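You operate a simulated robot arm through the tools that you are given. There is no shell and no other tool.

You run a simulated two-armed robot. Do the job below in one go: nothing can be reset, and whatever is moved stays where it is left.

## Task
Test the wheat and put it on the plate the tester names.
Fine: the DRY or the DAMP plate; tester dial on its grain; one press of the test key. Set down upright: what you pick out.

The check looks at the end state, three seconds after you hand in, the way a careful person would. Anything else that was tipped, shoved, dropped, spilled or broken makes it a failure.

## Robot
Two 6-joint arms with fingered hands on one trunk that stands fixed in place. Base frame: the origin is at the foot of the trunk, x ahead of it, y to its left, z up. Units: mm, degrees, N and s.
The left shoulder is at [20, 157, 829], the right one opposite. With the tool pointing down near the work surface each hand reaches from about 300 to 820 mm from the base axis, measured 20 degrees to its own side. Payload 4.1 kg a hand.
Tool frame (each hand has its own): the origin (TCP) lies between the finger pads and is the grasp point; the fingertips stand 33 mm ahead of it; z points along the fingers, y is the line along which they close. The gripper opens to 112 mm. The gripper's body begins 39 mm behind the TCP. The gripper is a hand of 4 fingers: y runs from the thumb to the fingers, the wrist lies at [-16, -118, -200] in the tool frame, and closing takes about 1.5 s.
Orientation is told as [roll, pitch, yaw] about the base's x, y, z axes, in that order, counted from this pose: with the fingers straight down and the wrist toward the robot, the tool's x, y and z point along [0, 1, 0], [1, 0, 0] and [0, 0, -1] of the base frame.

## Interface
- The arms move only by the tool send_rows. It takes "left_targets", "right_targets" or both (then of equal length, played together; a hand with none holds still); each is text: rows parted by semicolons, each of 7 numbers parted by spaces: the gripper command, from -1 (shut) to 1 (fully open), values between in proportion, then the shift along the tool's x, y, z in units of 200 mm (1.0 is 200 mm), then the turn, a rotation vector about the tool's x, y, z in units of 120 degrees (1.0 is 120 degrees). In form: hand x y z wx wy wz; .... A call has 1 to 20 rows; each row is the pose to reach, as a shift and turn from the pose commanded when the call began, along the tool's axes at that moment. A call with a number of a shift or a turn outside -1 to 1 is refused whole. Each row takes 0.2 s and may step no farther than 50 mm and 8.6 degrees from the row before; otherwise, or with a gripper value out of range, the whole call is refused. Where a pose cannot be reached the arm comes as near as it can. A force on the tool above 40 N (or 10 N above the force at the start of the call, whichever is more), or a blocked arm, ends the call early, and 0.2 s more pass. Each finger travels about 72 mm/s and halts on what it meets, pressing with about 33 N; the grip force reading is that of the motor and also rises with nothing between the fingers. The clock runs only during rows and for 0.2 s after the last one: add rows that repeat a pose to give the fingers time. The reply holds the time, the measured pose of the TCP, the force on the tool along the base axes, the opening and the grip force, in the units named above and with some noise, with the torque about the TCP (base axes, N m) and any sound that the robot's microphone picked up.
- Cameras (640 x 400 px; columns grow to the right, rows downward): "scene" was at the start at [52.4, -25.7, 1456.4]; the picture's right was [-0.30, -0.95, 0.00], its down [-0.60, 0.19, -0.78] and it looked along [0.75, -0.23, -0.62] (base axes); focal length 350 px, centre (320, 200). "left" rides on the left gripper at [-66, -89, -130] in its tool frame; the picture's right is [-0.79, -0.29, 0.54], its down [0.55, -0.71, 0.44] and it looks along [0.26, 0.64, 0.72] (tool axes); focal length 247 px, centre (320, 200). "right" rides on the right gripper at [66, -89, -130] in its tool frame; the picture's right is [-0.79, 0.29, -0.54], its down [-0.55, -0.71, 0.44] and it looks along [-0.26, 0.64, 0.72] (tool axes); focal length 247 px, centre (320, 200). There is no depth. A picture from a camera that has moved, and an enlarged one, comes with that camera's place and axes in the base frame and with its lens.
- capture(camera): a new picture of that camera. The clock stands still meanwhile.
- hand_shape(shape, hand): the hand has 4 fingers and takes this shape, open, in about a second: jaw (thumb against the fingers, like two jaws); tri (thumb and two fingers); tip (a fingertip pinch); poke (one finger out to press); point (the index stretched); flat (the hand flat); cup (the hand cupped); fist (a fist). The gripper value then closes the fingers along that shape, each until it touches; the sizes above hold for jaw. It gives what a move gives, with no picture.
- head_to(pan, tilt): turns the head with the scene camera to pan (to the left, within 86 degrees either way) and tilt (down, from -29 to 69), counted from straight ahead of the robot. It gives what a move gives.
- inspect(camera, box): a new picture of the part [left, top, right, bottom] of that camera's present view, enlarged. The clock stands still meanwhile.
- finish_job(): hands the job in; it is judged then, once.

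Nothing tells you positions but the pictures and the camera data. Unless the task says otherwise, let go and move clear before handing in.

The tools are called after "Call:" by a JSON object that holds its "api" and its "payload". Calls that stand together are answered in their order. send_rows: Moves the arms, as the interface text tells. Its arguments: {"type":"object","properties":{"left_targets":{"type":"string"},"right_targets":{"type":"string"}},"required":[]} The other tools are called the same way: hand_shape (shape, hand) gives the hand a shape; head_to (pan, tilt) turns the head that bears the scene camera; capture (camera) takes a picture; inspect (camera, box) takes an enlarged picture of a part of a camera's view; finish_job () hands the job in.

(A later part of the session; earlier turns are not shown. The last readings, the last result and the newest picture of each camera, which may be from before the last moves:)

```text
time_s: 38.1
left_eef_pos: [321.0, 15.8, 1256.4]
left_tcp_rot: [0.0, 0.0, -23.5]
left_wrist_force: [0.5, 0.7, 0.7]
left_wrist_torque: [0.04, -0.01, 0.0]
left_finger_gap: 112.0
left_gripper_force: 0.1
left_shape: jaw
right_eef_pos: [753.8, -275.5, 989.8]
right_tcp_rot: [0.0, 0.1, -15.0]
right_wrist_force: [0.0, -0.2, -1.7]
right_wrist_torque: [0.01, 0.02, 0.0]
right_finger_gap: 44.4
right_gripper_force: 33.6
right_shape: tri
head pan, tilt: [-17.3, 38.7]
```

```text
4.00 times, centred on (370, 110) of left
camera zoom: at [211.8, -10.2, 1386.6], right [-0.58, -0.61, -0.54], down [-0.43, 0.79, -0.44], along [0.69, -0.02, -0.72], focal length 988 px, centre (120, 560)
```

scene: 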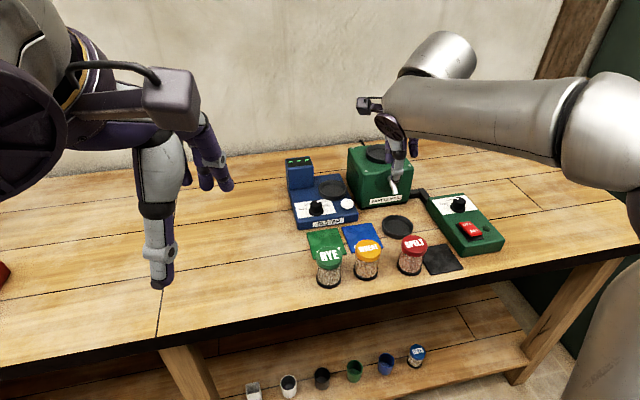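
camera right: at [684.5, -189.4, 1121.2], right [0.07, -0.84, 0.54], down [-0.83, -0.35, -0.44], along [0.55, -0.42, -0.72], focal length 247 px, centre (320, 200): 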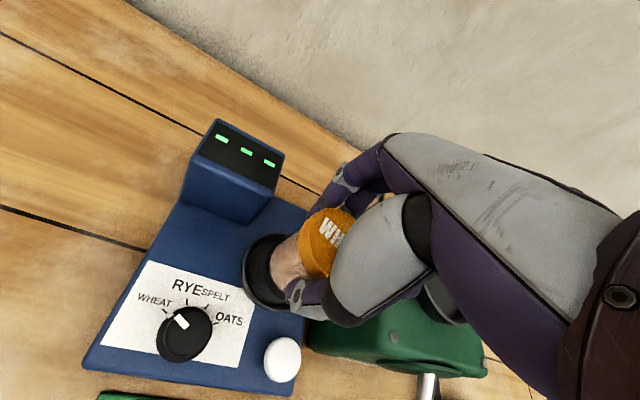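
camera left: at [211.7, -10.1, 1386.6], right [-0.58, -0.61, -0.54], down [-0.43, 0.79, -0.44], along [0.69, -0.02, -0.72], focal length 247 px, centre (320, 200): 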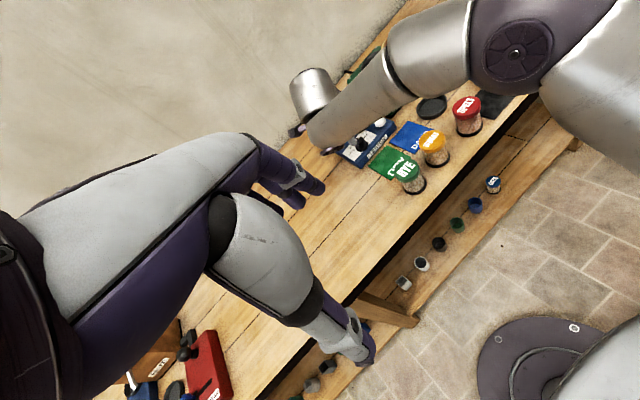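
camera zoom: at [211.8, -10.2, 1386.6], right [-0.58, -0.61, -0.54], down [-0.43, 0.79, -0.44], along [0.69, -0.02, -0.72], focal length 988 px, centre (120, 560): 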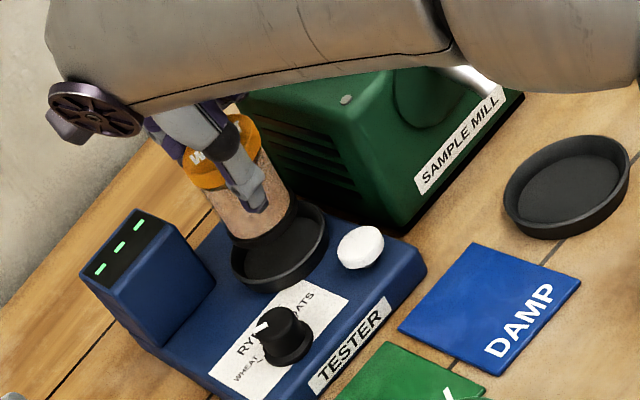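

The jar is centred over the pan to within about 2 mm in both views. I lower it most of the way, then creep down watching the force.

Call:
{"api": "send_rows", "payload": {"right_targets": "-0.6 0 0 0.04 0 0 0; -0.6 0 0 0.08 0 0 0; -0.6 0 0 0.115 0 0 0; -0.6 0 0 0.13 0 0 0; -0.6 0 0 0.13 0 0 0"}}

Call:
{"api": "inspect", "payload": {"camera": "scene", "box": [300, 150, 380, 210]}}

Call:
{"api": "inspect", "payload": {"camera": "left", "box": [335, 80, 415, 140]}}

Call:
{"api": "inspect", "payload": {"camera": "right", "box": [200, 170, 360, 330]}}

```text
time_s: 39.3
left_eef_pos: [320.2, 15.3, 1256.5]
left_tcp_rot: [0.1, 0.0, -23.4]
left_wrist_force: [-0.6, 0.6, -0.6]
left_wrist_torque: [0.02, -0.01, -0.03]
left_finger_gap: 111.8
left_gripper_force: 0.0
left_shape: jaw
right_eef_pos: [753.5, -276.6, 963.9]
right_tcp_rot: [0.0, 0.0, -15.1]
right_wrist_force: [-0.2, 0.4, -2.8]
right_wrist_torque: [-0.01, 0.01, 0.0]
right_finger_gap: 44.4
right_gripper_force: 32.5
right_shape: tri
head pan, tilt: [-17.3, 38.7]
```

```text
6.67 times, centred on (340, 180) of scene
camera zoom: at [52.5, -25.7, 1456.4], right [-0.3, -0.95, 0.0], down [-0.6, 0.19, -0.78], along [0.75, -0.23, -0.62], focal length 2331 px, centre (187, 333)
```

zoom: 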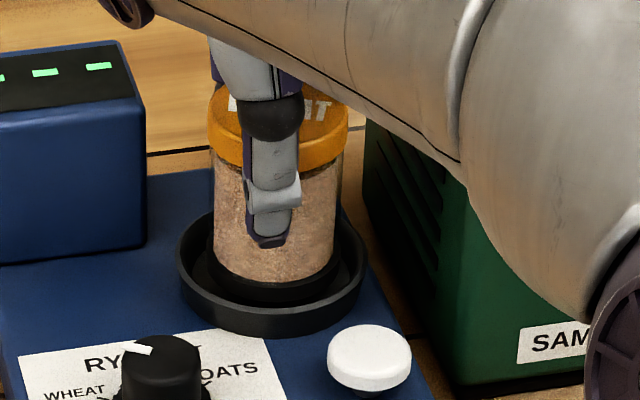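

```text
6.67 times, centred on (375, 110) of left
camera zoom: at [211.8, -10.2, 1386.6], right [-0.58, -0.61, -0.54], down [-0.43, 0.79, -0.44], along [0.69, -0.02, -0.72], focal length 1646 px, centre (-47, 800)
```

zoom: 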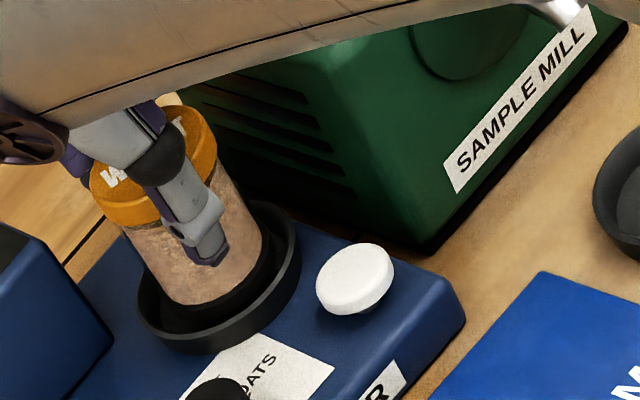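

```text
2.50 times, centred on (280, 250) of right
camera zoom: at [685.1, -190.1, 1093.9], right [0.07, -0.84, 0.54], down [-0.83, -0.35, -0.44], along [0.55, -0.41, -0.72], focal length 617 px, centre (420, 75)
```

zoom: 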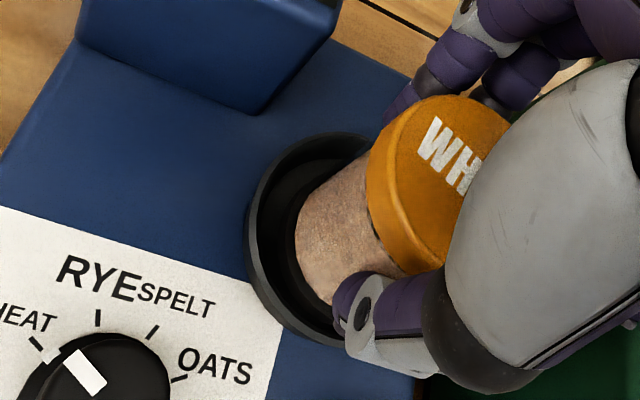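

The base is centred inside the pan rim. I creep down 2 mm at a time.

Call:
{"api": "send_rows", "payload": {"right_targets": "-0.6 0 0 0.01 0 0 0; -0.6 0 0 0.02 0 0 0; -0.6 0 0 0.025 0 0 0; -0.6 0 0 0.025 0 0 0"}}

```text
time_s: 40.3
left_eef_pos: [320.8, 15.3, 1257.0]
left_tcp_rot: [0.0, 0.0, -23.4]
left_wrist_force: [0.2, 0.5, 0.5]
left_wrist_torque: [0.02, 0.03, -0.01]
left_finger_gap: 111.7
left_gripper_force: 0.1
left_shape: jaw
right_eef_pos: [753.8, -276.6, 958.4]
right_tcp_rot: [0.0, 0.0, -15.0]
right_wrist_force: [3.6, -1.8, 0.9]
right_wrist_torque: [-0.1, -0.25, -0.04]
right_finger_gap: 44.5
right_gripper_force: 33.0
right_shape: tri
head pan, tilt: [-17.3, 38.7]
```

Contact has just begun (force rising). A little more to seat it flat.

Call:
{"api": "send_rows", "payload": {"right_targets": "-0.6 0 0 0.005 0 0 0; -0.6 0 0 0.009 0 0 0; -0.6 0 0 0.009 0 0 0"}}

Call:
{"api": "inspect", "payload": {"camera": "scene", "box": [300, 150, 380, 210]}}

Call:
{"api": "inspect", "payload": {"camera": "left", "box": [335, 80, 415, 140]}}

```text
time_s: 41.1
left_eef_pos: [320.7, 15.4, 1256.4]
left_tcp_rot: [0.0, 0.0, -23.5]
left_wrist_force: [0.5, -0.4, 0.6]
left_wrist_torque: [0.0, 0.03, -0.02]
left_finger_gap: 111.6
left_gripper_force: 0.0
left_shape: jaw
right_eef_pos: [753.4, -275.8, 957.6]
right_tcp_rot: [0.0, -0.1, -14.9]
right_wrist_force: [8.0, -3.2, 3.8]
right_wrist_torque: [-0.14, -0.45, 0.0]
right_finger_gap: 44.2
right_gripper_force: 32.8
right_shape: tri
head pan, tilt: [-17.3, 38.7]
```

```text
6.67 times, centred on (340, 180) of scene
camera zoom: at [52.6, -25.8, 1456.3], right [-0.3, -0.95, 0.0], down [-0.6, 0.19, -0.78], along [0.75, -0.23, -0.62], focal length 2331 px, centre (187, 333)
```

zoom: 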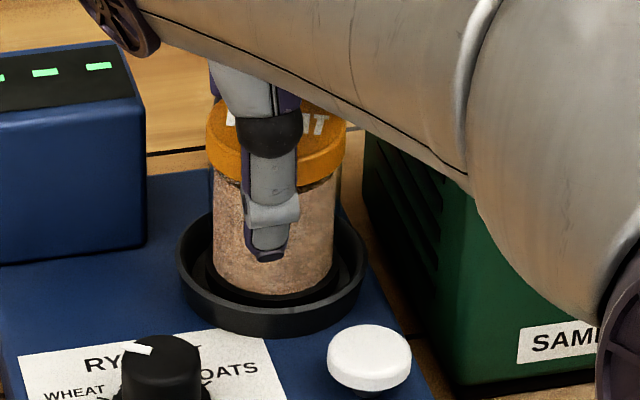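

```text
6.67 times, centred on (375, 110) of left
camera zoom: at [211.9, -10.2, 1386.6], right [-0.58, -0.61, -0.54], down [-0.43, 0.79, -0.44], along [0.69, -0.02, -0.72], focal length 1646 px, centre (-47, 800)
```

zoom: 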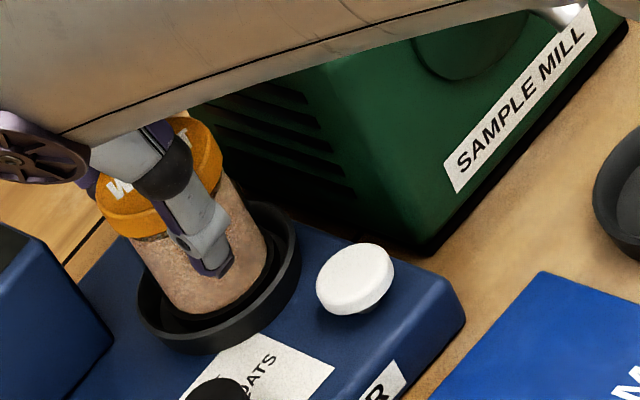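

The jar is resting in the pan; the remaining load is small. I open the hand gently and check that it stands flat.

Call:
{"api": "send_rows", "payload": {"right_targets": "-0.15 0 0 0 0 0 0; 0 0 0 0 0 0 0; 0.2 0 0 0 0 0 0; 0.4 0 0 0 0 0 0; 0.43 0 0 0 0 0 0; 0.43 0 0 0 0 0 0"}}

Call:
{"api": "inspect", "payload": {"camera": "scene", "box": [300, 150, 380, 210]}}

Call:
{"api": "inspect", "payload": {"camera": "left", "box": [335, 80, 415, 140]}}

Call:
{"api": "inspect", "payload": {"camera": "right", "box": [200, 170, 440, 350]}}

```text
time_s: 42.5
left_eef_pos: [321.3, 15.9, 1256.4]
left_tcp_rot: [0.1, 0.0, -23.4]
left_wrist_force: [0.1, -1.1, -0.1]
left_wrist_torque: [0.02, 0.02, 0.01]
left_finger_gap: 111.7
left_gripper_force: 0.0
left_shape: jaw
right_eef_pos: [752.6, -275.0, 956.6]
right_tcp_rot: [0.0, 0.1, -15.0]
right_wrist_force: [0.4, -0.2, -0.5]
right_wrist_torque: [0.02, 0.03, 0.0]
right_finger_gap: 79.6
right_gripper_force: 0.0
right_shape: tri
head pan, tilt: [-17.3, 38.7]
```

```text
6.67 times, centred on (340, 180) of scene
camera zoom: at [52.4, -25.7, 1456.4], right [-0.3, -0.95, 0.0], down [-0.6, 0.19, -0.78], along [0.75, -0.23, -0.62], focal length 2331 px, centre (187, 333)
```

zoom: 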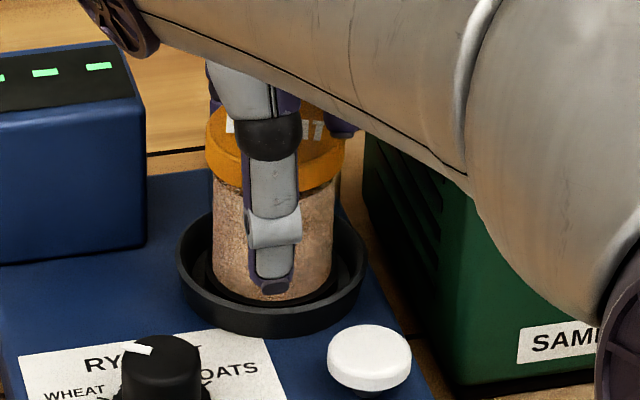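

```text
6.67 times, centred on (375, 110) of left
camera zoom: at [211.8, -10.1, 1386.6], right [-0.58, -0.61, -0.54], down [-0.43, 0.79, -0.44], along [0.69, -0.02, -0.72], focal length 1646 px, centre (-47, 800)
```

zoom: 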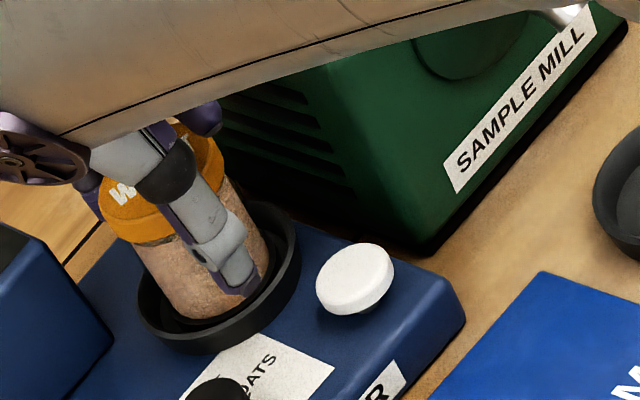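

```text
2.22 times, centred on (320, 260) of right
camera zoom: at [684.3, -189.3, 1086.7], right [0.07, -0.84, 0.54], down [-0.83, -0.35, -0.44], along [0.56, -0.42, -0.72], focal length 549 px, centre (320, 67)
```

zoom: 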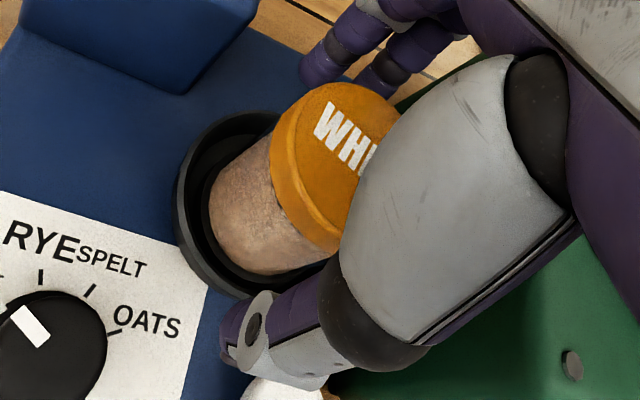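

The jar is seated flat in the pan. I raise the hand straight up until the fingertips clear the lid.

Call:
{"api": "send_rows", "payload": {"right_targets": "0.43 0 0 -0.04 0 0 0; 0.43 0 0 -0.09 0 0 0; 0.43 0 0 -0.15 0 0 0; 0.43 0 0 -0.21 0 0 0; 0.43 0 0 -0.265 0 0 0; 0.43 0 0 -0.265 0 0 0"}}

Call:
{"api": "inspect", "payload": {"camera": "scene", "box": [290, 120, 390, 210]}}

Call:
{"api": "inspect", "payload": {"camera": "right", "box": [200, 170, 440, 350]}}

```text
time_s: 43.9
left_eef_pos: [320.5, 16.2, 1256.4]
left_tcp_rot: [0.1, 0.1, -23.4]
left_wrist_force: [0.5, 0.2, -0.2]
left_wrist_torque: [0.0, 0.02, -0.02]
left_finger_gap: 111.8
left_gripper_force: 0.0
left_shape: jaw
right_eef_pos: [752.8, -275.8, 1010.7]
right_tcp_rot: [0.0, -0.1, -14.9]
right_wrist_force: [0.1, -0.2, -0.2]
right_wrist_torque: [0.01, -0.01, -0.01]
right_finger_gap: 79.7
right_gripper_force: 0.0
right_shape: tri
head pan, tilt: [-17.3, 38.7]
```

```text
4.44 times, centred on (340, 165) of scene
camera zoom: at [52.4, -25.7, 1456.4], right [-0.3, -0.95, 0.0], down [-0.6, 0.19, -0.78], along [0.75, -0.23, -0.62], focal length 1554 px, centre (231, 356)
```

zoom: 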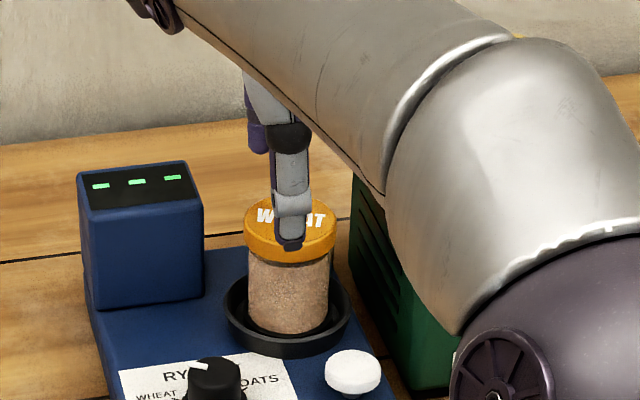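

```text
2.22 times, centred on (320, 260) of right
camera zoom: at [683.4, -189.3, 1140.8], right [0.07, -0.84, 0.54], down [-0.83, -0.35, -0.44], along [0.56, -0.41, -0.72], focal length 549 px, centre (320, 67)
```

zoom: 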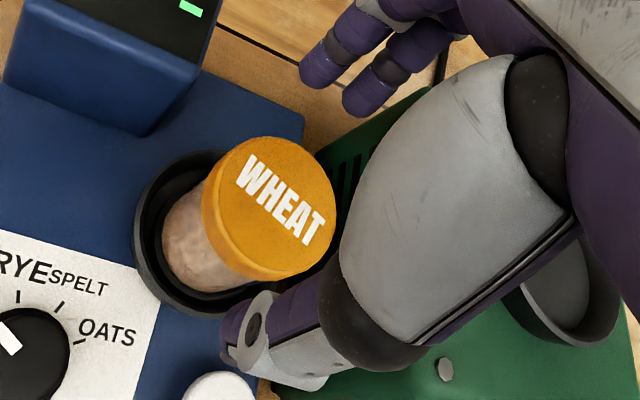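

The jar stands centred and upright in the pan with the fingertips above the lid. I retract back and up, turning to yaw -40, before reshaping the hand to press the key.

Call:
{"api": "send_rows", "payload": {"right_targets": "0.43 -0.0525 -0.1027 -0.0293 0 0 0.0417; 0.43 -0.105 -0.2055 -0.0586 0 0 0.0833; 0.43 -0.1575 -0.3082 -0.0879 0 0 0.125; 0.43 -0.21 -0.411 -0.1172 0 0 0.1667; 0.43 -0.2624 -0.5137 -0.1465 0 0 0.2083; 0.43 -0.2624 -0.5137 -0.1465 0 0 0.2083"}}

Call:
{"api": "hand_shape", "payload": {"shape": "poke", "hand": "right"}}

Call:
{"api": "capture", "payload": {"camera": "right"}}

Call:
{"api": "inspect", "payload": {"camera": "scene", "box": [270, 110, 430, 230]}}

Call:
{"api": "inspect", "payload": {"camera": "left", "box": [320, 60, 440, 160]}}

```text
time_s: 45.3
left_eef_pos: [320.9, 15.8, 1255.5]
left_tcp_rot: [0.0, 0.0, -23.5]
left_wrist_force: [0.8, -0.1, 0.6]
left_wrist_torque: [-0.01, 0.0, -0.01]
left_finger_gap: 112.0
left_gripper_force: 0.0
left_shape: jaw
right_eef_pos: [640.4, -301.4, 1040.0]
right_tcp_rot: [0.0, 0.0, -40.0]
right_wrist_force: [0.8, -0.5, 0.3]
right_wrist_torque: [-0.01, 0.03, 0.01]
right_finger_gap: 79.8
right_gripper_force: 0.0
right_shape: tri
head pan, tilt: [-17.3, 38.7]
```

```text
time_s: 46.2
left_eef_pos: [320.8, 16.3, 1256.8]
left_tcp_rot: [-0.1, 0.1, -23.3]
left_wrist_force: [0.4, 0.6, 0.3]
left_wrist_torque: [0.0, -0.03, 0.01]
left_finger_gap: 111.8
left_gripper_force: 0.1
left_shape: jaw
right_eef_pos: [640.2, -299.5, 1039.6]
right_tcp_rot: [-0.1, 0.0, -39.9]
right_wrist_force: [-0.2, 0.3, 0.0]
right_wrist_torque: [-0.01, -0.01, 0.04]
right_finger_gap: 0.1
right_gripper_force: 0.1
right_shape: poke
head pan, tilt: [-17.3, 38.7]
```

```text
taken
camera right: at [615.2, -192.8, 1169.4], right [-0.29, -0.79, 0.54], down [-0.9, 0.03, -0.44], along [0.33, -0.61, -0.72], focal length 247 px, centre (320, 200)
```

right: 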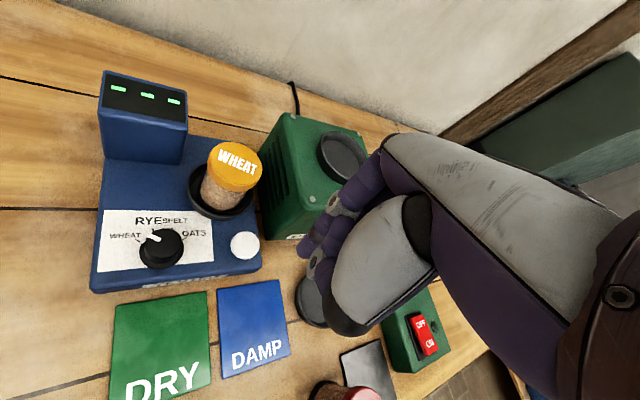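

```text
3.33 times, centred on (350, 170) of scene
camera zoom: at [52.4, -25.7, 1456.4], right [-0.3, -0.95, 0.0], down [-0.6, 0.19, -0.78], along [0.75, -0.23, -0.62], focal length 1166 px, centre (220, 300)
```

zoom: 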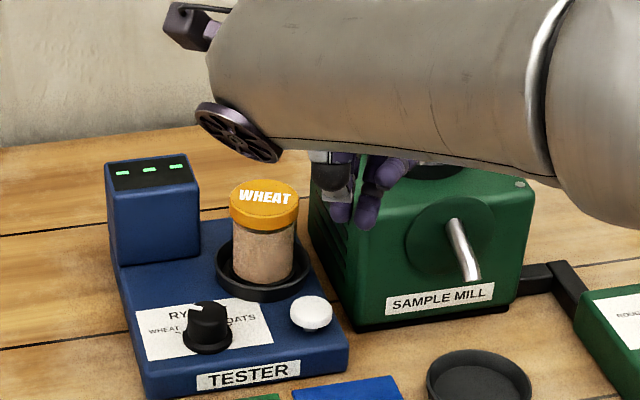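

```text
4.00 times, centred on (380, 110) of left
camera zoom: at [211.8, -10.1, 1386.6], right [-0.58, -0.61, -0.54], down [-0.43, 0.79, -0.44], along [0.69, -0.02, -0.72], focal length 988 px, centre (80, 560)
```

zoom: 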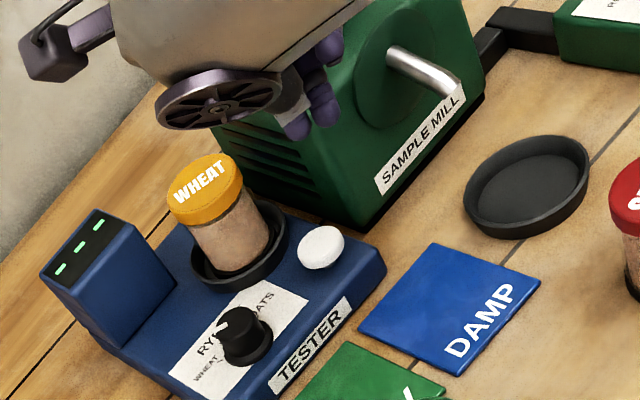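

The wheat jar stands in the pan and the view is clear. I zoom on the key and fingertips to line up the press.

Call:
{"api": "inspect", "payload": {"camera": "right", "box": [200, 200, 360, 340]}}

Call:
{"api": "inspect", "payload": {"camera": "scene", "box": [330, 140, 410, 220]}}

Call:
{"api": "inspect", "payload": {"camera": "left", "box": [375, 65, 425, 145]}}

```text
2.86 times, centred on (280, 270) of right
camera zoom: at [615.2, -192.8, 1169.4], right [-0.29, -0.79, 0.54], down [-0.9, 0.03, -0.44], along [0.33, -0.61, -0.72], focal length 706 px, centre (434, 0)
```

zoom: 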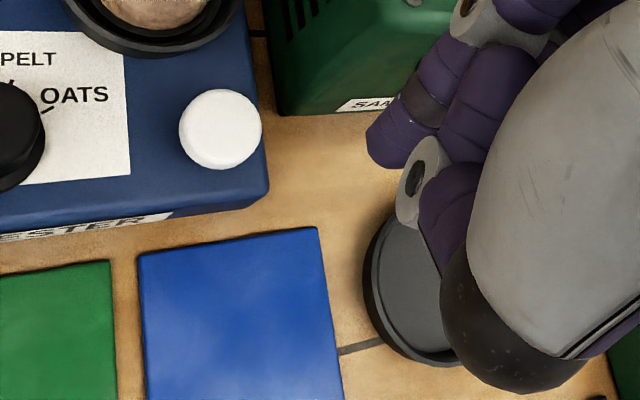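

```text
5.00 times, centred on (370, 180) of scene
camera zoom: at [52.4, -25.7, 1456.4], right [-0.3, -0.95, 0.0], down [-0.6, 0.19, -0.78], along [0.75, -0.23, -0.62], focal length 1748 px, centre (70, 300)
```

zoom: 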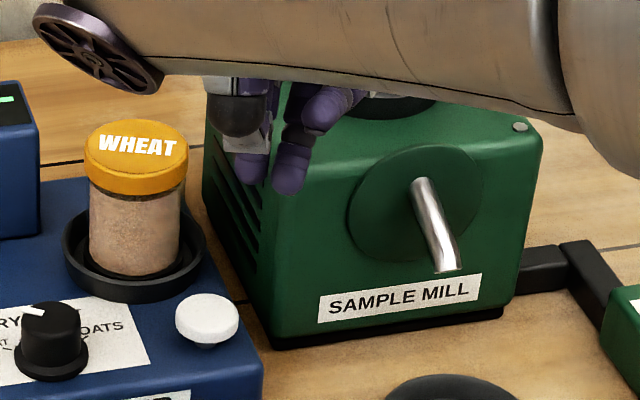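

```text
5.00 times, centred on (400, 105) of left
camera zoom: at [211.8, -10.1, 1386.6], right [-0.58, -0.61, -0.54], down [-0.43, 0.79, -0.44], along [0.69, -0.02, -0.72], focal length 1235 px, centre (-80, 675)
```

zoom: 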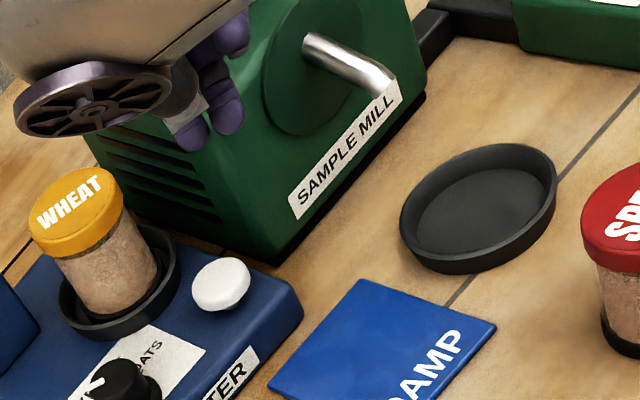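

Key top is at about [684, -294, ~899]; the two poke fingertips straddle the tool axis. I move above the key at yaw -60, so the hand's back keeps well clear of the jar, and stop about 25 mm above it.

Call:
{"api": "send_rows", "payload": {"right_targets": "-1 0.045 0.036 0.06 0 0 0.0333; -1 0.09 0.073 0.14 0 0 0.0667; -1 0.135 0.109 0.22 0 0 0.1; -1 0.1796 0.1456 0.31 0 0 0.1333; -1 0.1796 0.1456 0.397 0 0 0.1667; -1 0.1796 0.1456 0.397 0 0 0.1667"}}

Call:
{"api": "capture", "payload": {"camera": "right"}}

Call:
{"api": "inspect", "payload": {"camera": "scene", "box": [300, 150, 400, 230]}}

Call:
{"api": "inspect", "payload": {"camera": "left", "box": [340, 70, 440, 150]}}

```text
time_s: 47.6
left_eef_pos: [320.5, 15.7, 1256.6]
left_tcp_rot: [0.0, 0.0, -23.4]
left_wrist_force: [0.0, 0.6, -0.2]
left_wrist_torque: [0.01, -0.02, -0.02]
left_finger_gap: 111.6
left_gripper_force: 0.0
left_shape: jaw
right_eef_pos: [685.1, -291.9, 958.3]
right_tcp_rot: [0.1, 0.0, -59.9]
right_wrist_force: [0.9, 0.7, -1.0]
right_wrist_torque: [-0.01, 0.01, 0.0]
right_finger_gap: 0.0
right_gripper_force: 0.1
right_shape: poke
head pan, tilt: [-17.3, 38.7]
```

```text
taken
camera right: at [698.2, -181.0, 1088.7], right [-0.54, -0.64, 0.54], down [-0.83, 0.34, -0.44], along [0.1, -0.69, -0.72], focal length 247 px, centre (320, 200)
```

right: 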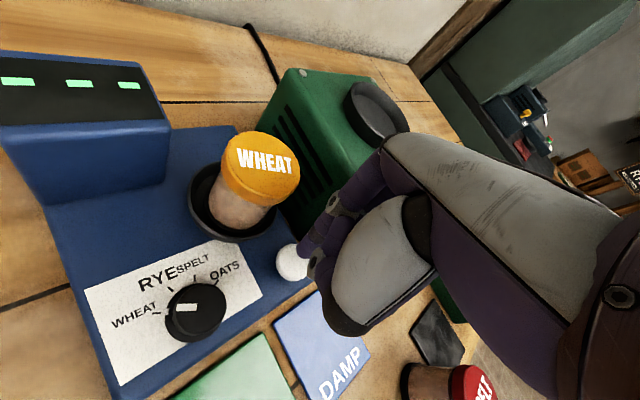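

```text
5.00 times, centred on (350, 190) of scene
camera zoom: at [52.3, -25.7, 1456.4], right [-0.3, -0.95, 0.0], down [-0.6, 0.19, -0.78], along [0.75, -0.23, -0.62], focal length 1748 px, centre (170, 250)
```

zoom: 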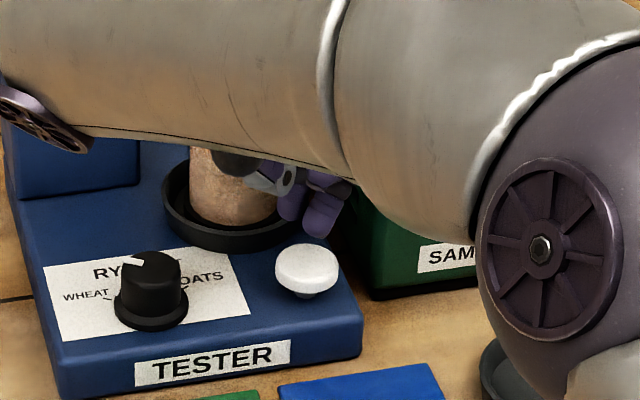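

```text
5.00 times, centred on (390, 110) of left
camera zoom: at [211.7, -10.1, 1386.6], right [-0.58, -0.61, -0.54], down [-0.43, 0.79, -0.44], along [0.69, -0.02, -0.72], focal length 1235 px, centre (-30, 650)
```

zoom: 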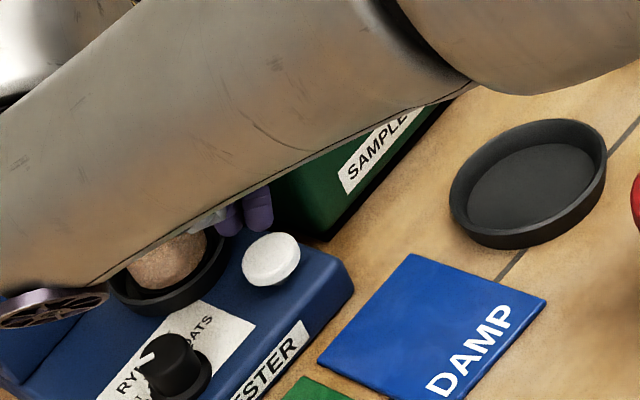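

The fingertips are over the key to within about 3 mm (key radius 16). I lower to a few mm above it.

Call:
{"api": "send_rows", "payload": {"right_targets": "-1 0 0.005 0.04 0 0 0; -1 0 0.005 0.08 0 0 0; -1 0 0.005 0.1 0 0 0; -1 0 0.005 0.1 0 0 0"}}

Call:
{"api": "inspect", "payload": {"camera": "scene", "box": [320, 170, 380, 220]}}

Call:
{"api": "inspect", "payload": {"camera": "right", "box": [230, 180, 390, 310]}}

Call:
{"api": "inspect", "payload": {"camera": "left", "box": [360, 90, 420, 140]}}

```text
time_s: 48.6
left_eef_pos: [321.3, 15.9, 1256.0]
left_tcp_rot: [0.0, 0.0, -23.4]
left_wrist_force: [-0.9, 1.0, 0.4]
left_wrist_torque: [-0.02, -0.03, 0.0]
left_finger_gap: 111.6
left_gripper_force: 0.1
left_shape: jaw
right_eef_pos: [686.4, -291.2, 938.5]
right_tcp_rot: [0.0, 0.0, -59.9]
right_wrist_force: [-0.6, 0.7, -0.4]
right_wrist_torque: [0.0, 0.03, 0.01]
right_finger_gap: 0.0
right_gripper_force: 0.0
right_shape: poke
head pan, tilt: [-17.3, 38.7]
```

```text
8.00 times, centred on (350, 195) of scene
camera zoom: at [52.4, -25.7, 1456.4], right [-0.3, -0.95, 0.0], down [-0.6, 0.19, -0.78], along [0.75, -0.23, -0.62], focal length 2798 px, centre (80, 240)
```

zoom: 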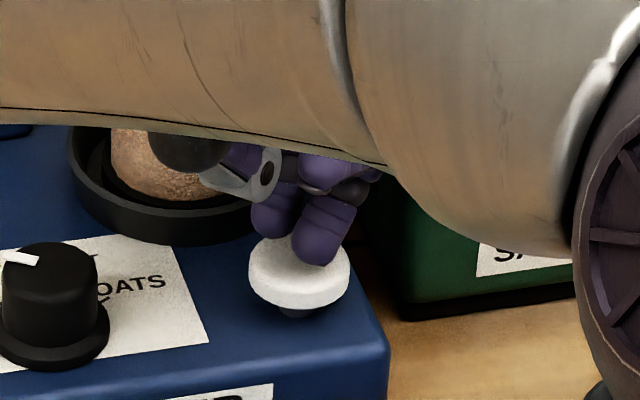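

```text
3.08 times, centred on (310, 245) of right
camera zoom: at [698.9, -182.0, 1070.1], right [-0.54, -0.64, 0.54], down [-0.83, 0.34, -0.44], along [0.1, -0.69, -0.72], focal length 760 px, centre (351, 62)
```

zoom: 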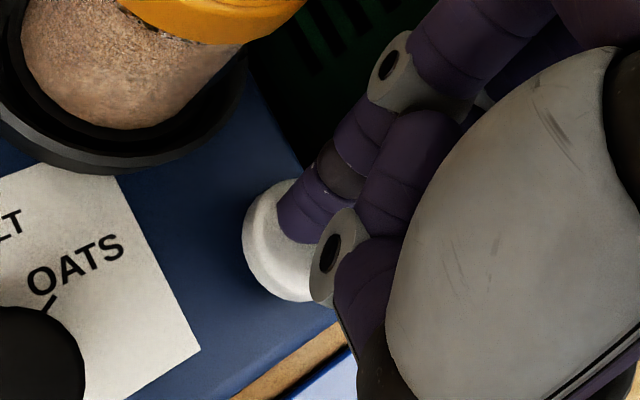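

```text
8.00 times, centred on (390, 115) of left
camera zoom: at [211.8, -10.1, 1386.6], right [-0.58, -0.61, -0.54], down [-0.43, 0.79, -0.44], along [0.69, -0.02, -0.72], focal length 1976 px, centre (-240, 880)
```

zoom: 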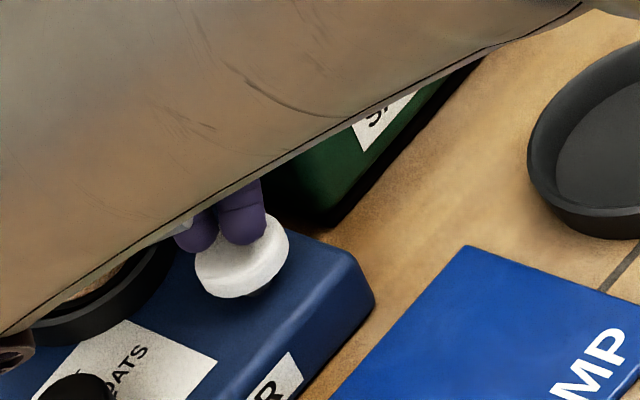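

Both fingertips hover just above the key top, over its face. Now one slow, single press downward.

Call:
{"api": "send_rows", "payload": {"right_targets": "-1 0 -0.01 0.01 0 0 0; -1 0 -0.01 0.02 0 0 0; -1 0 -0.01 0.03 0 0 0; -1 0 -0.01 0.03 0 0 0"}}

Call:
{"api": "inspect", "payload": {"camera": "scene", "box": [320, 170, 380, 220]}}

```text
time_s: 49.6
left_eef_pos: [320.5, 16.2, 1256.1]
left_tcp_rot: [0.0, -0.1, -23.5]
left_wrist_force: [-0.3, 0.2, 1.0]
left_wrist_torque: [0.01, -0.02, 0.02]
left_finger_gap: 111.7
left_gripper_force: 0.1
left_shape: jaw
right_eef_pos: [684.6, -289.7, 932.8]
right_tcp_rot: [0.1, 0.0, -60.0]
right_wrist_force: [-0.1, 0.5, 1.0]
right_wrist_torque: [-0.05, -0.01, -0.03]
right_finger_gap: 0.0
right_gripper_force: 0.1
right_shape: poke
head pan, tilt: [-17.3, 38.7]
```

```text
8.00 times, centred on (350, 195) of scene
camera zoom: at [52.4, -25.7, 1456.4], right [-0.3, -0.95, 0.0], down [-0.6, 0.19, -0.78], along [0.75, -0.23, -0.62], focal length 2798 px, centre (80, 240)
```

zoom: 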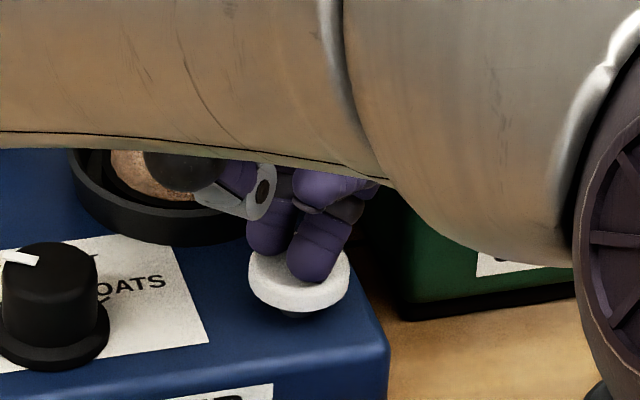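

The fingertips are just at the key top (force about 1 N, no sound yet). I continue down.

Call:
{"api": "send_rows", "payload": {"right_targets": "-1 0 0 0.01 0 0 0; -1 0 0 0.02 0 0 0; -1 0 0 0.02 0 0 0"}}

```text
time_s: 50.4
left_eef_pos: [320.3, 16.6, 1256.1]
left_tcp_rot: [0.0, 0.1, -23.4]
left_wrist_force: [-0.6, 0.1, -0.1]
left_wrist_torque: [-0.04, -0.02, -0.02]
left_finger_gap: 111.3
left_gripper_force: 0.1
left_shape: jaw
right_eef_pos: [685.9, -290.0, 929.1]
right_tcp_rot: [0.0, 0.0, -60.0]
right_wrist_force: [-0.6, -0.9, 2.4]
right_wrist_torque: [-0.05, 0.06, 0.0]
right_finger_gap: 0.0
right_gripper_force: 0.0
right_shape: poke
head pan, tilt: [-17.3, 38.7]
heard: click
```

I heard a click with a light press. Before moving I look at the display.

Call:
{"api": "capture", "payload": {"camera": "right"}}

Call:
{"api": "inspect", "payload": {"camera": "scene", "box": [270, 140, 350, 200]}}

Call:
{"api": "inspect", "payload": {"camera": "left", "box": [320, 90, 400, 150]}}

```text
taken
camera right: at [698.0, -180.2, 1060.4], right [-0.54, -0.64, 0.54], down [-0.83, 0.34, -0.44], along [0.1, -0.69, -0.72], focal length 247 px, centre (320, 200)
```

right: 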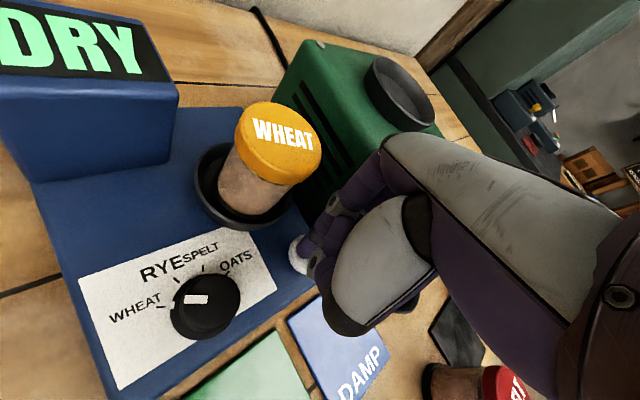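

```text
6.67 times, centred on (310, 170) of scene
camera zoom: at [52.3, -25.7, 1456.4], right [-0.3, -0.95, 0.0], down [-0.6, 0.19, -0.78], along [0.75, -0.23, -0.62], focal length 2331 px, centre (387, 400)
```

zoom: 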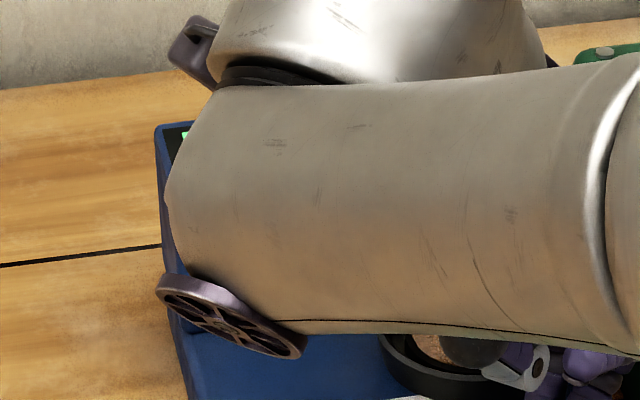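

```text
6.67 times, centred on (360, 120) of left
camera zoom: at [211.7, -10.1, 1386.6], right [-0.58, -0.61, -0.54], down [-0.43, 0.79, -0.44], along [0.69, -0.02, -0.72], focal length 1646 px, centre (53, 733)
```

zoom: 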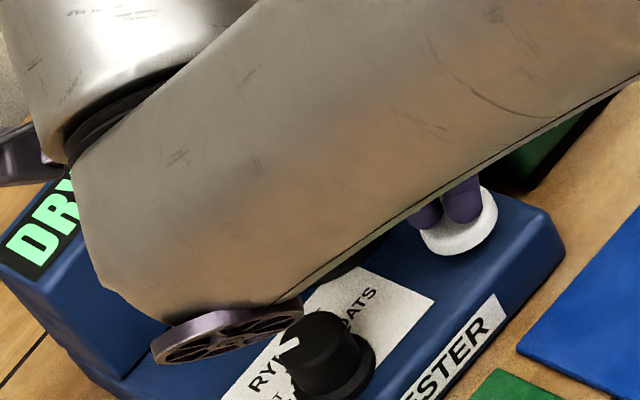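

The tester names DRY. I lift straight off the key and pull back to re-shape the hand for picking the jar up again.

Call:
{"api": "send_rows", "payload": {"right_targets": "-1 0 0 -0.05 0 0 0; -1 0 0 -0.15 0 0 0; -1 0 0 -0.3 0 0 0; -1 -0.04 -0.02 -0.45 0 0 -0.0625; -1 -0.08 -0.04 -0.55 0 0 -0.125; -1 -0.12 -0.07 -0.55 0 0 -0.1875; -1 -0.16 -0.09 -0.55 0 0 -0.25; -1 -0.195 -0.1125 -0.55 0 0 -0.3125; -1 -0.195 -0.1125 -0.55 0 0 -0.375; -1 -0.195 -0.1125 -0.55 0 0 -0.375"}}

Call:
{"api": "hand_shape", "payload": {"shape": "tri", "hand": "right"}}

Call:
{"api": "capture", "payload": {"camera": "right"}}

Call:
{"api": "inspect", "payload": {"camera": "scene", "box": [270, 110, 430, 230]}}

Call:
{"api": "inspect", "payload": {"camera": "left", "box": [310, 60, 450, 180]}}

```text
time_s: 52.6
left_eef_pos: [320.4, 16.4, 1255.4]
left_tcp_rot: [0.1, 0.0, -23.4]
left_wrist_force: [0.2, 0.5, -0.4]
left_wrist_torque: [0.0, 0.0, 0.02]
left_finger_gap: 111.8
left_gripper_force: 0.2
left_shape: jaw
right_eef_pos: [639.5, -291.2, 1040.3]
right_tcp_rot: [0.1, -0.1, -14.9]
right_wrist_force: [0.4, 0.0, 0.0]
right_wrist_torque: [0.02, 0.01, 0.05]
right_finger_gap: 0.0
right_gripper_force: 0.1
right_shape: poke
head pan, tilt: [-17.3, 38.7]
```

```text
time_s: 53.5
left_eef_pos: [321.2, 15.1, 1256.5]
left_tcp_rot: [0.0, -0.1, -23.4]
left_wrist_force: [-0.2, 0.2, 0.1]
left_wrist_torque: [-0.02, -0.01, 0.01]
left_finger_gap: 111.7
left_gripper_force: 0.0
left_shape: jaw
right_eef_pos: [640.7, -289.9, 1039.8]
right_tcp_rot: [0.0, -0.1, -15.1]
right_wrist_force: [-0.4, 0.2, 0.6]
right_wrist_torque: [0.01, 0.03, 0.03]
right_finger_gap: 111.9
right_gripper_force: 0.0
right_shape: tri
head pan, tilt: [-17.3, 38.7]
```

```text
taken
camera right: at [571.8, -204.2, 1170.6], right [0.07, -0.84, 0.54], down [-0.83, -0.35, -0.44], along [0.56, -0.42, -0.72], focal length 247 px, centre (320, 200)
```

right: 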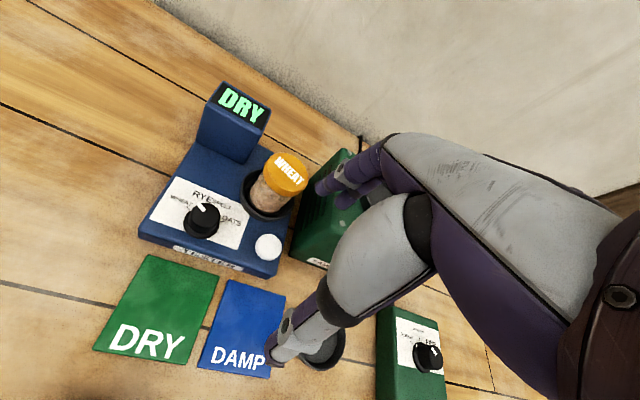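

```text
3.33 times, centred on (350, 170) of scene
camera zoom: at [52.4, -25.7, 1456.4], right [-0.3, -0.95, 0.0], down [-0.6, 0.19, -0.78], along [0.75, -0.23, -0.62], focal length 1166 px, centre (220, 300)
```

zoom: 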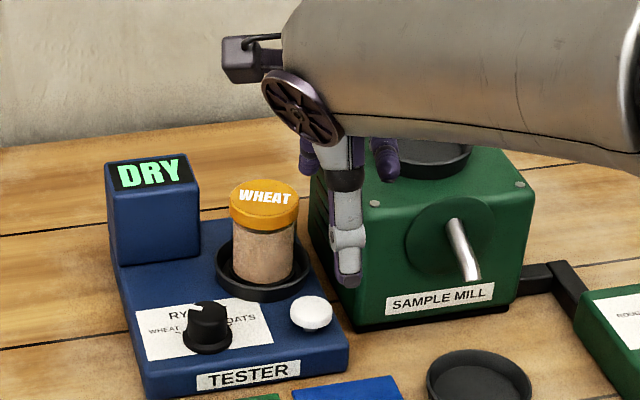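

```text
3.33 times, centred on (380, 120) of left
camera zoom: at [211.8, -10.1, 1386.6], right [-0.58, -0.61, -0.54], down [-0.43, 0.79, -0.44], along [0.69, -0.02, -0.72], focal length 823 px, centre (120, 467)
```

zoom: 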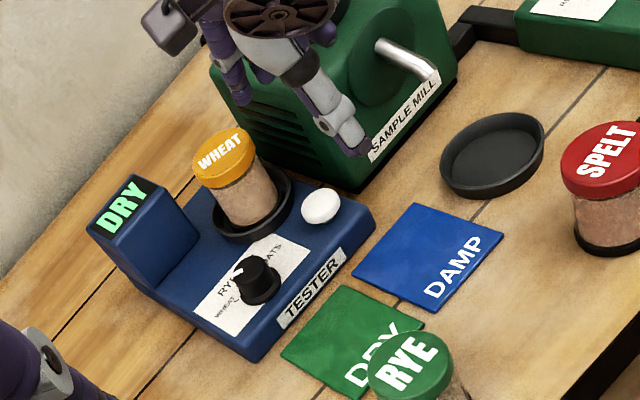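

The display holds DRY, the dial is still on WHEAT and the jar stands in the pan. I take precise fixes of the lid and the DRY plate.

Call:
{"api": "inspect", "payload": {"camera": "right", "box": [220, 130, 320, 230]}}

Call:
{"api": "inspect", "payload": {"camera": "right", "box": [80, 230, 300, 390]}}

Call:
{"api": "inspect", "payload": {"camera": "scene", "box": [315, 155, 375, 205]}}

Call:
{"api": "inspect", "payload": {"camera": "scene", "box": [295, 215, 395, 295]}}

```text
4.00 times, centred on (270, 180) of right
camera zoom: at [571.8, -204.2, 1170.6], right [0.07, -0.84, 0.54], down [-0.83, -0.35, -0.44], along [0.56, -0.42, -0.72], focal length 988 px, centre (520, 280)
```

zoom: 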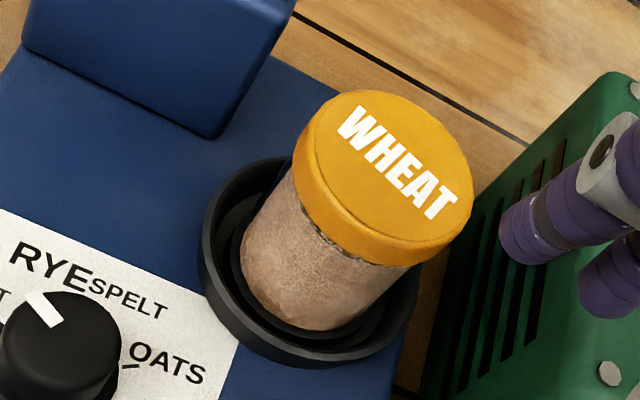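

```text
2.50 times, centred on (190, 310) of right
camera zoom: at [571.8, -204.2, 1170.6], right [0.07, -0.84, 0.54], down [-0.83, -0.35, -0.44], along [0.56, -0.42, -0.72], focal length 617 px, centre (645, -75)
```

zoom: 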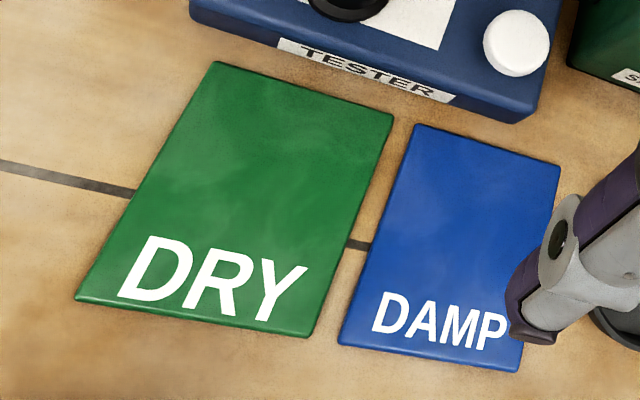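

```text
8.00 times, centred on (345, 180) of scene
camera zoom: at [52.4, -25.7, 1456.4], right [-0.3, -0.95, 0.0], down [-0.6, 0.19, -0.78], along [0.75, -0.23, -0.62], focal length 2798 px, centre (120, 360)
```

zoom: 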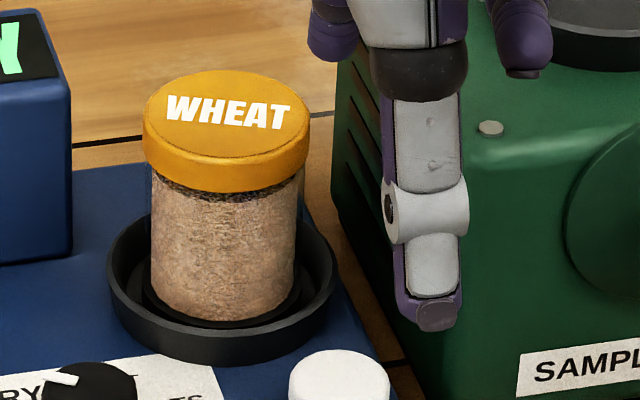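

```text
5.00 times, centred on (345, 255) of scene
camera zoom: at [52.4, -25.7, 1456.4], right [-0.3, -0.95, 0.0], down [-0.6, 0.19, -0.78], along [0.75, -0.23, -0.62], focal length 1748 px, centre (195, -75)
```

zoom: 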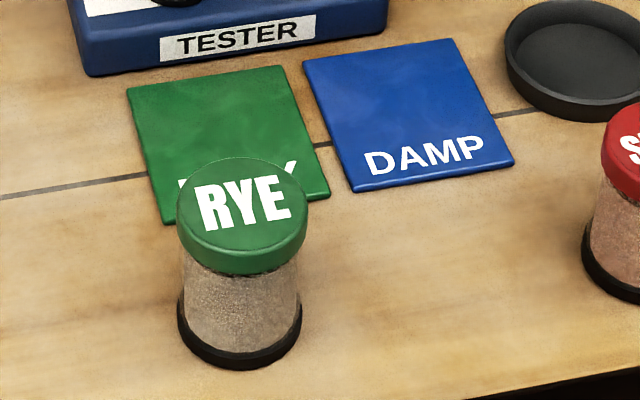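

Jar lid is at [753, -280, ~960]; the DRY plate centre is at about [608, -215], top z≈855. I go back over the jar with the hand opened to 80 mm.

Call:
{"api": "send_rows", "payload": {"right_targets": "0.43 0 0 0 0 0 0; 0.43 0.043 0.1056 0.03 0 0 0; 0.43 0.086 0.2112 0.06 0 0 0; 0.43 0.13 0.3168 0.09 0 0 0; 0.43 0.173 0.4224 0.12 0 0 0; 0.43 0.216 0.528 0.148 0 0 0; 0.43 0.216 0.528 0.148 0 0 0"}}

Call:
{"api": "inspect", "payload": {"camera": "scene", "box": [290, 120, 390, 210]}}

Call:
{"api": "inspect", "payload": {"camera": "right", "box": [200, 170, 440, 350]}}

Call:
{"api": "inspect", "payload": {"camera": "left", "box": [320, 70, 420, 150]}}

```text
time_s: 55.1
left_eef_pos: [321.1, 15.9, 1256.3]
left_tcp_rot: [0.0, 0.0, -23.5]
left_wrist_force: [-0.1, 0.5, -0.7]
left_wrist_torque: [0.0, -0.01, 0.0]
left_finger_gap: 111.8
left_gripper_force: 0.0
left_shape: jaw
right_eef_pos: [753.6, -276.2, 1010.9]
right_tcp_rot: [0.0, 0.1, -15.0]
right_wrist_force: [0.4, 0.3, -0.2]
right_wrist_torque: [0.04, -0.01, -0.01]
right_finger_gap: 80.5
right_gripper_force: 0.1
right_shape: tri
head pan, tilt: [-17.3, 38.7]
```

```text
4.44 times, centred on (340, 165) of scene
camera zoom: at [52.3, -25.7, 1456.4], right [-0.3, -0.95, 0.0], down [-0.6, 0.19, -0.78], along [0.75, -0.23, -0.62], focal length 1554 px, centre (231, 356)
```

zoom: 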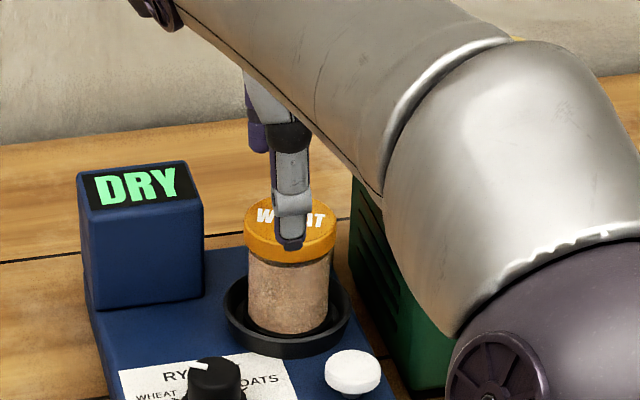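

```text
2.22 times, centred on (320, 260) of right
camera zoom: at [684.0, -189.8, 1140.9], right [0.07, -0.84, 0.54], down [-0.83, -0.35, -0.44], along [0.55, -0.41, -0.72], focal length 549 px, centre (320, 67)
```

zoom: 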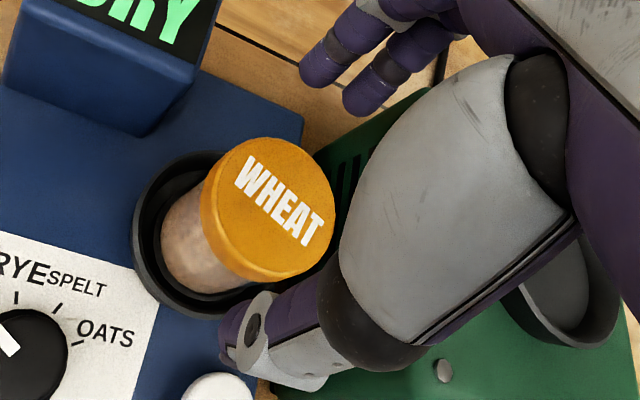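

```text
5.00 times, centred on (370, 110) of left
camera zoom: at [211.6, -10.2, 1386.6], right [-0.58, -0.61, -0.54], down [-0.43, 0.79, -0.44], along [0.69, -0.02, -0.72], focal length 1235 px, centre (70, 650)
```

zoom: 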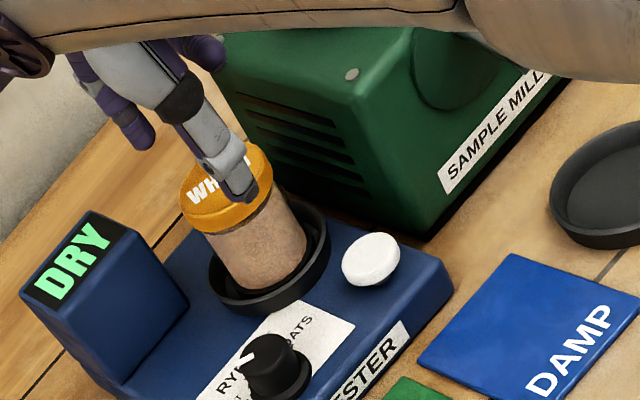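

The alignment equals the earlier one. I descend around the jar, stopping at the proven height relative to the lid.

Call:
{"api": "send_rows", "payload": {"right_targets": "0.43 0 0.004 0.06 0 0 0; 0.43 0 0.004 0.12 0 0 0; 0.43 0 0.004 0.18 0 0 0; 0.43 0 0.004 0.24 0 0 0; 0.43 0 0.004 0.28 0 0 0; 0.43 0 0.004 0.28 0 0 0"}}

Call:
{"api": "inspect", "payload": {"camera": "right", "box": [200, 170, 440, 350]}}

Call:
{"api": "inspect", "payload": {"camera": "scene", "box": [290, 120, 390, 210]}}

```text
time_s: 56.5
left_eef_pos: [320.7, 15.7, 1255.6]
left_tcp_rot: [0.0, -0.1, -23.4]
left_wrist_force: [0.0, 0.8, -0.7]
left_wrist_torque: [0.02, -0.02, -0.03]
left_finger_gap: 111.7
left_gripper_force: 0.1
left_shape: jaw
right_eef_pos: [754.8, -276.7, 953.9]
right_tcp_rot: [-0.1, 0.1, -15.0]
right_wrist_force: [-0.4, -0.8, -0.8]
right_wrist_torque: [-0.01, -0.04, 0.02]
right_finger_gap: 80.2
right_gripper_force: 0.0
right_shape: tri
head pan, tilt: [-17.3, 38.7]
```

```text
2.22 times, centred on (320, 260) of right
camera zoom: at [685.5, -189.8, 1085.0], right [0.07, -0.84, 0.54], down [-0.83, -0.35, -0.44], along [0.55, -0.42, -0.72], focal length 549 px, centre (320, 67)
```

zoom: 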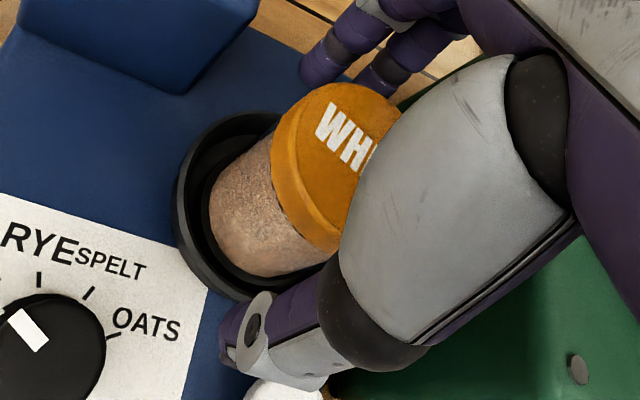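

```text
4.44 times, centred on (340, 165) of scene
camera zoom: at [52.4, -25.7, 1456.4], right [-0.3, -0.95, 0.0], down [-0.6, 0.19, -0.78], along [0.75, -0.23, -0.62], focal length 1554 px, centre (231, 356)
```

zoom: 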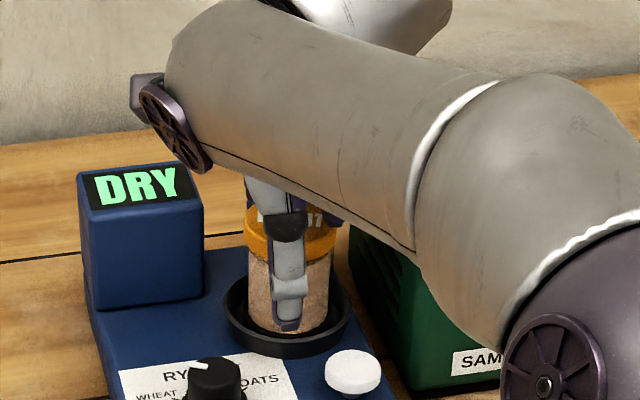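

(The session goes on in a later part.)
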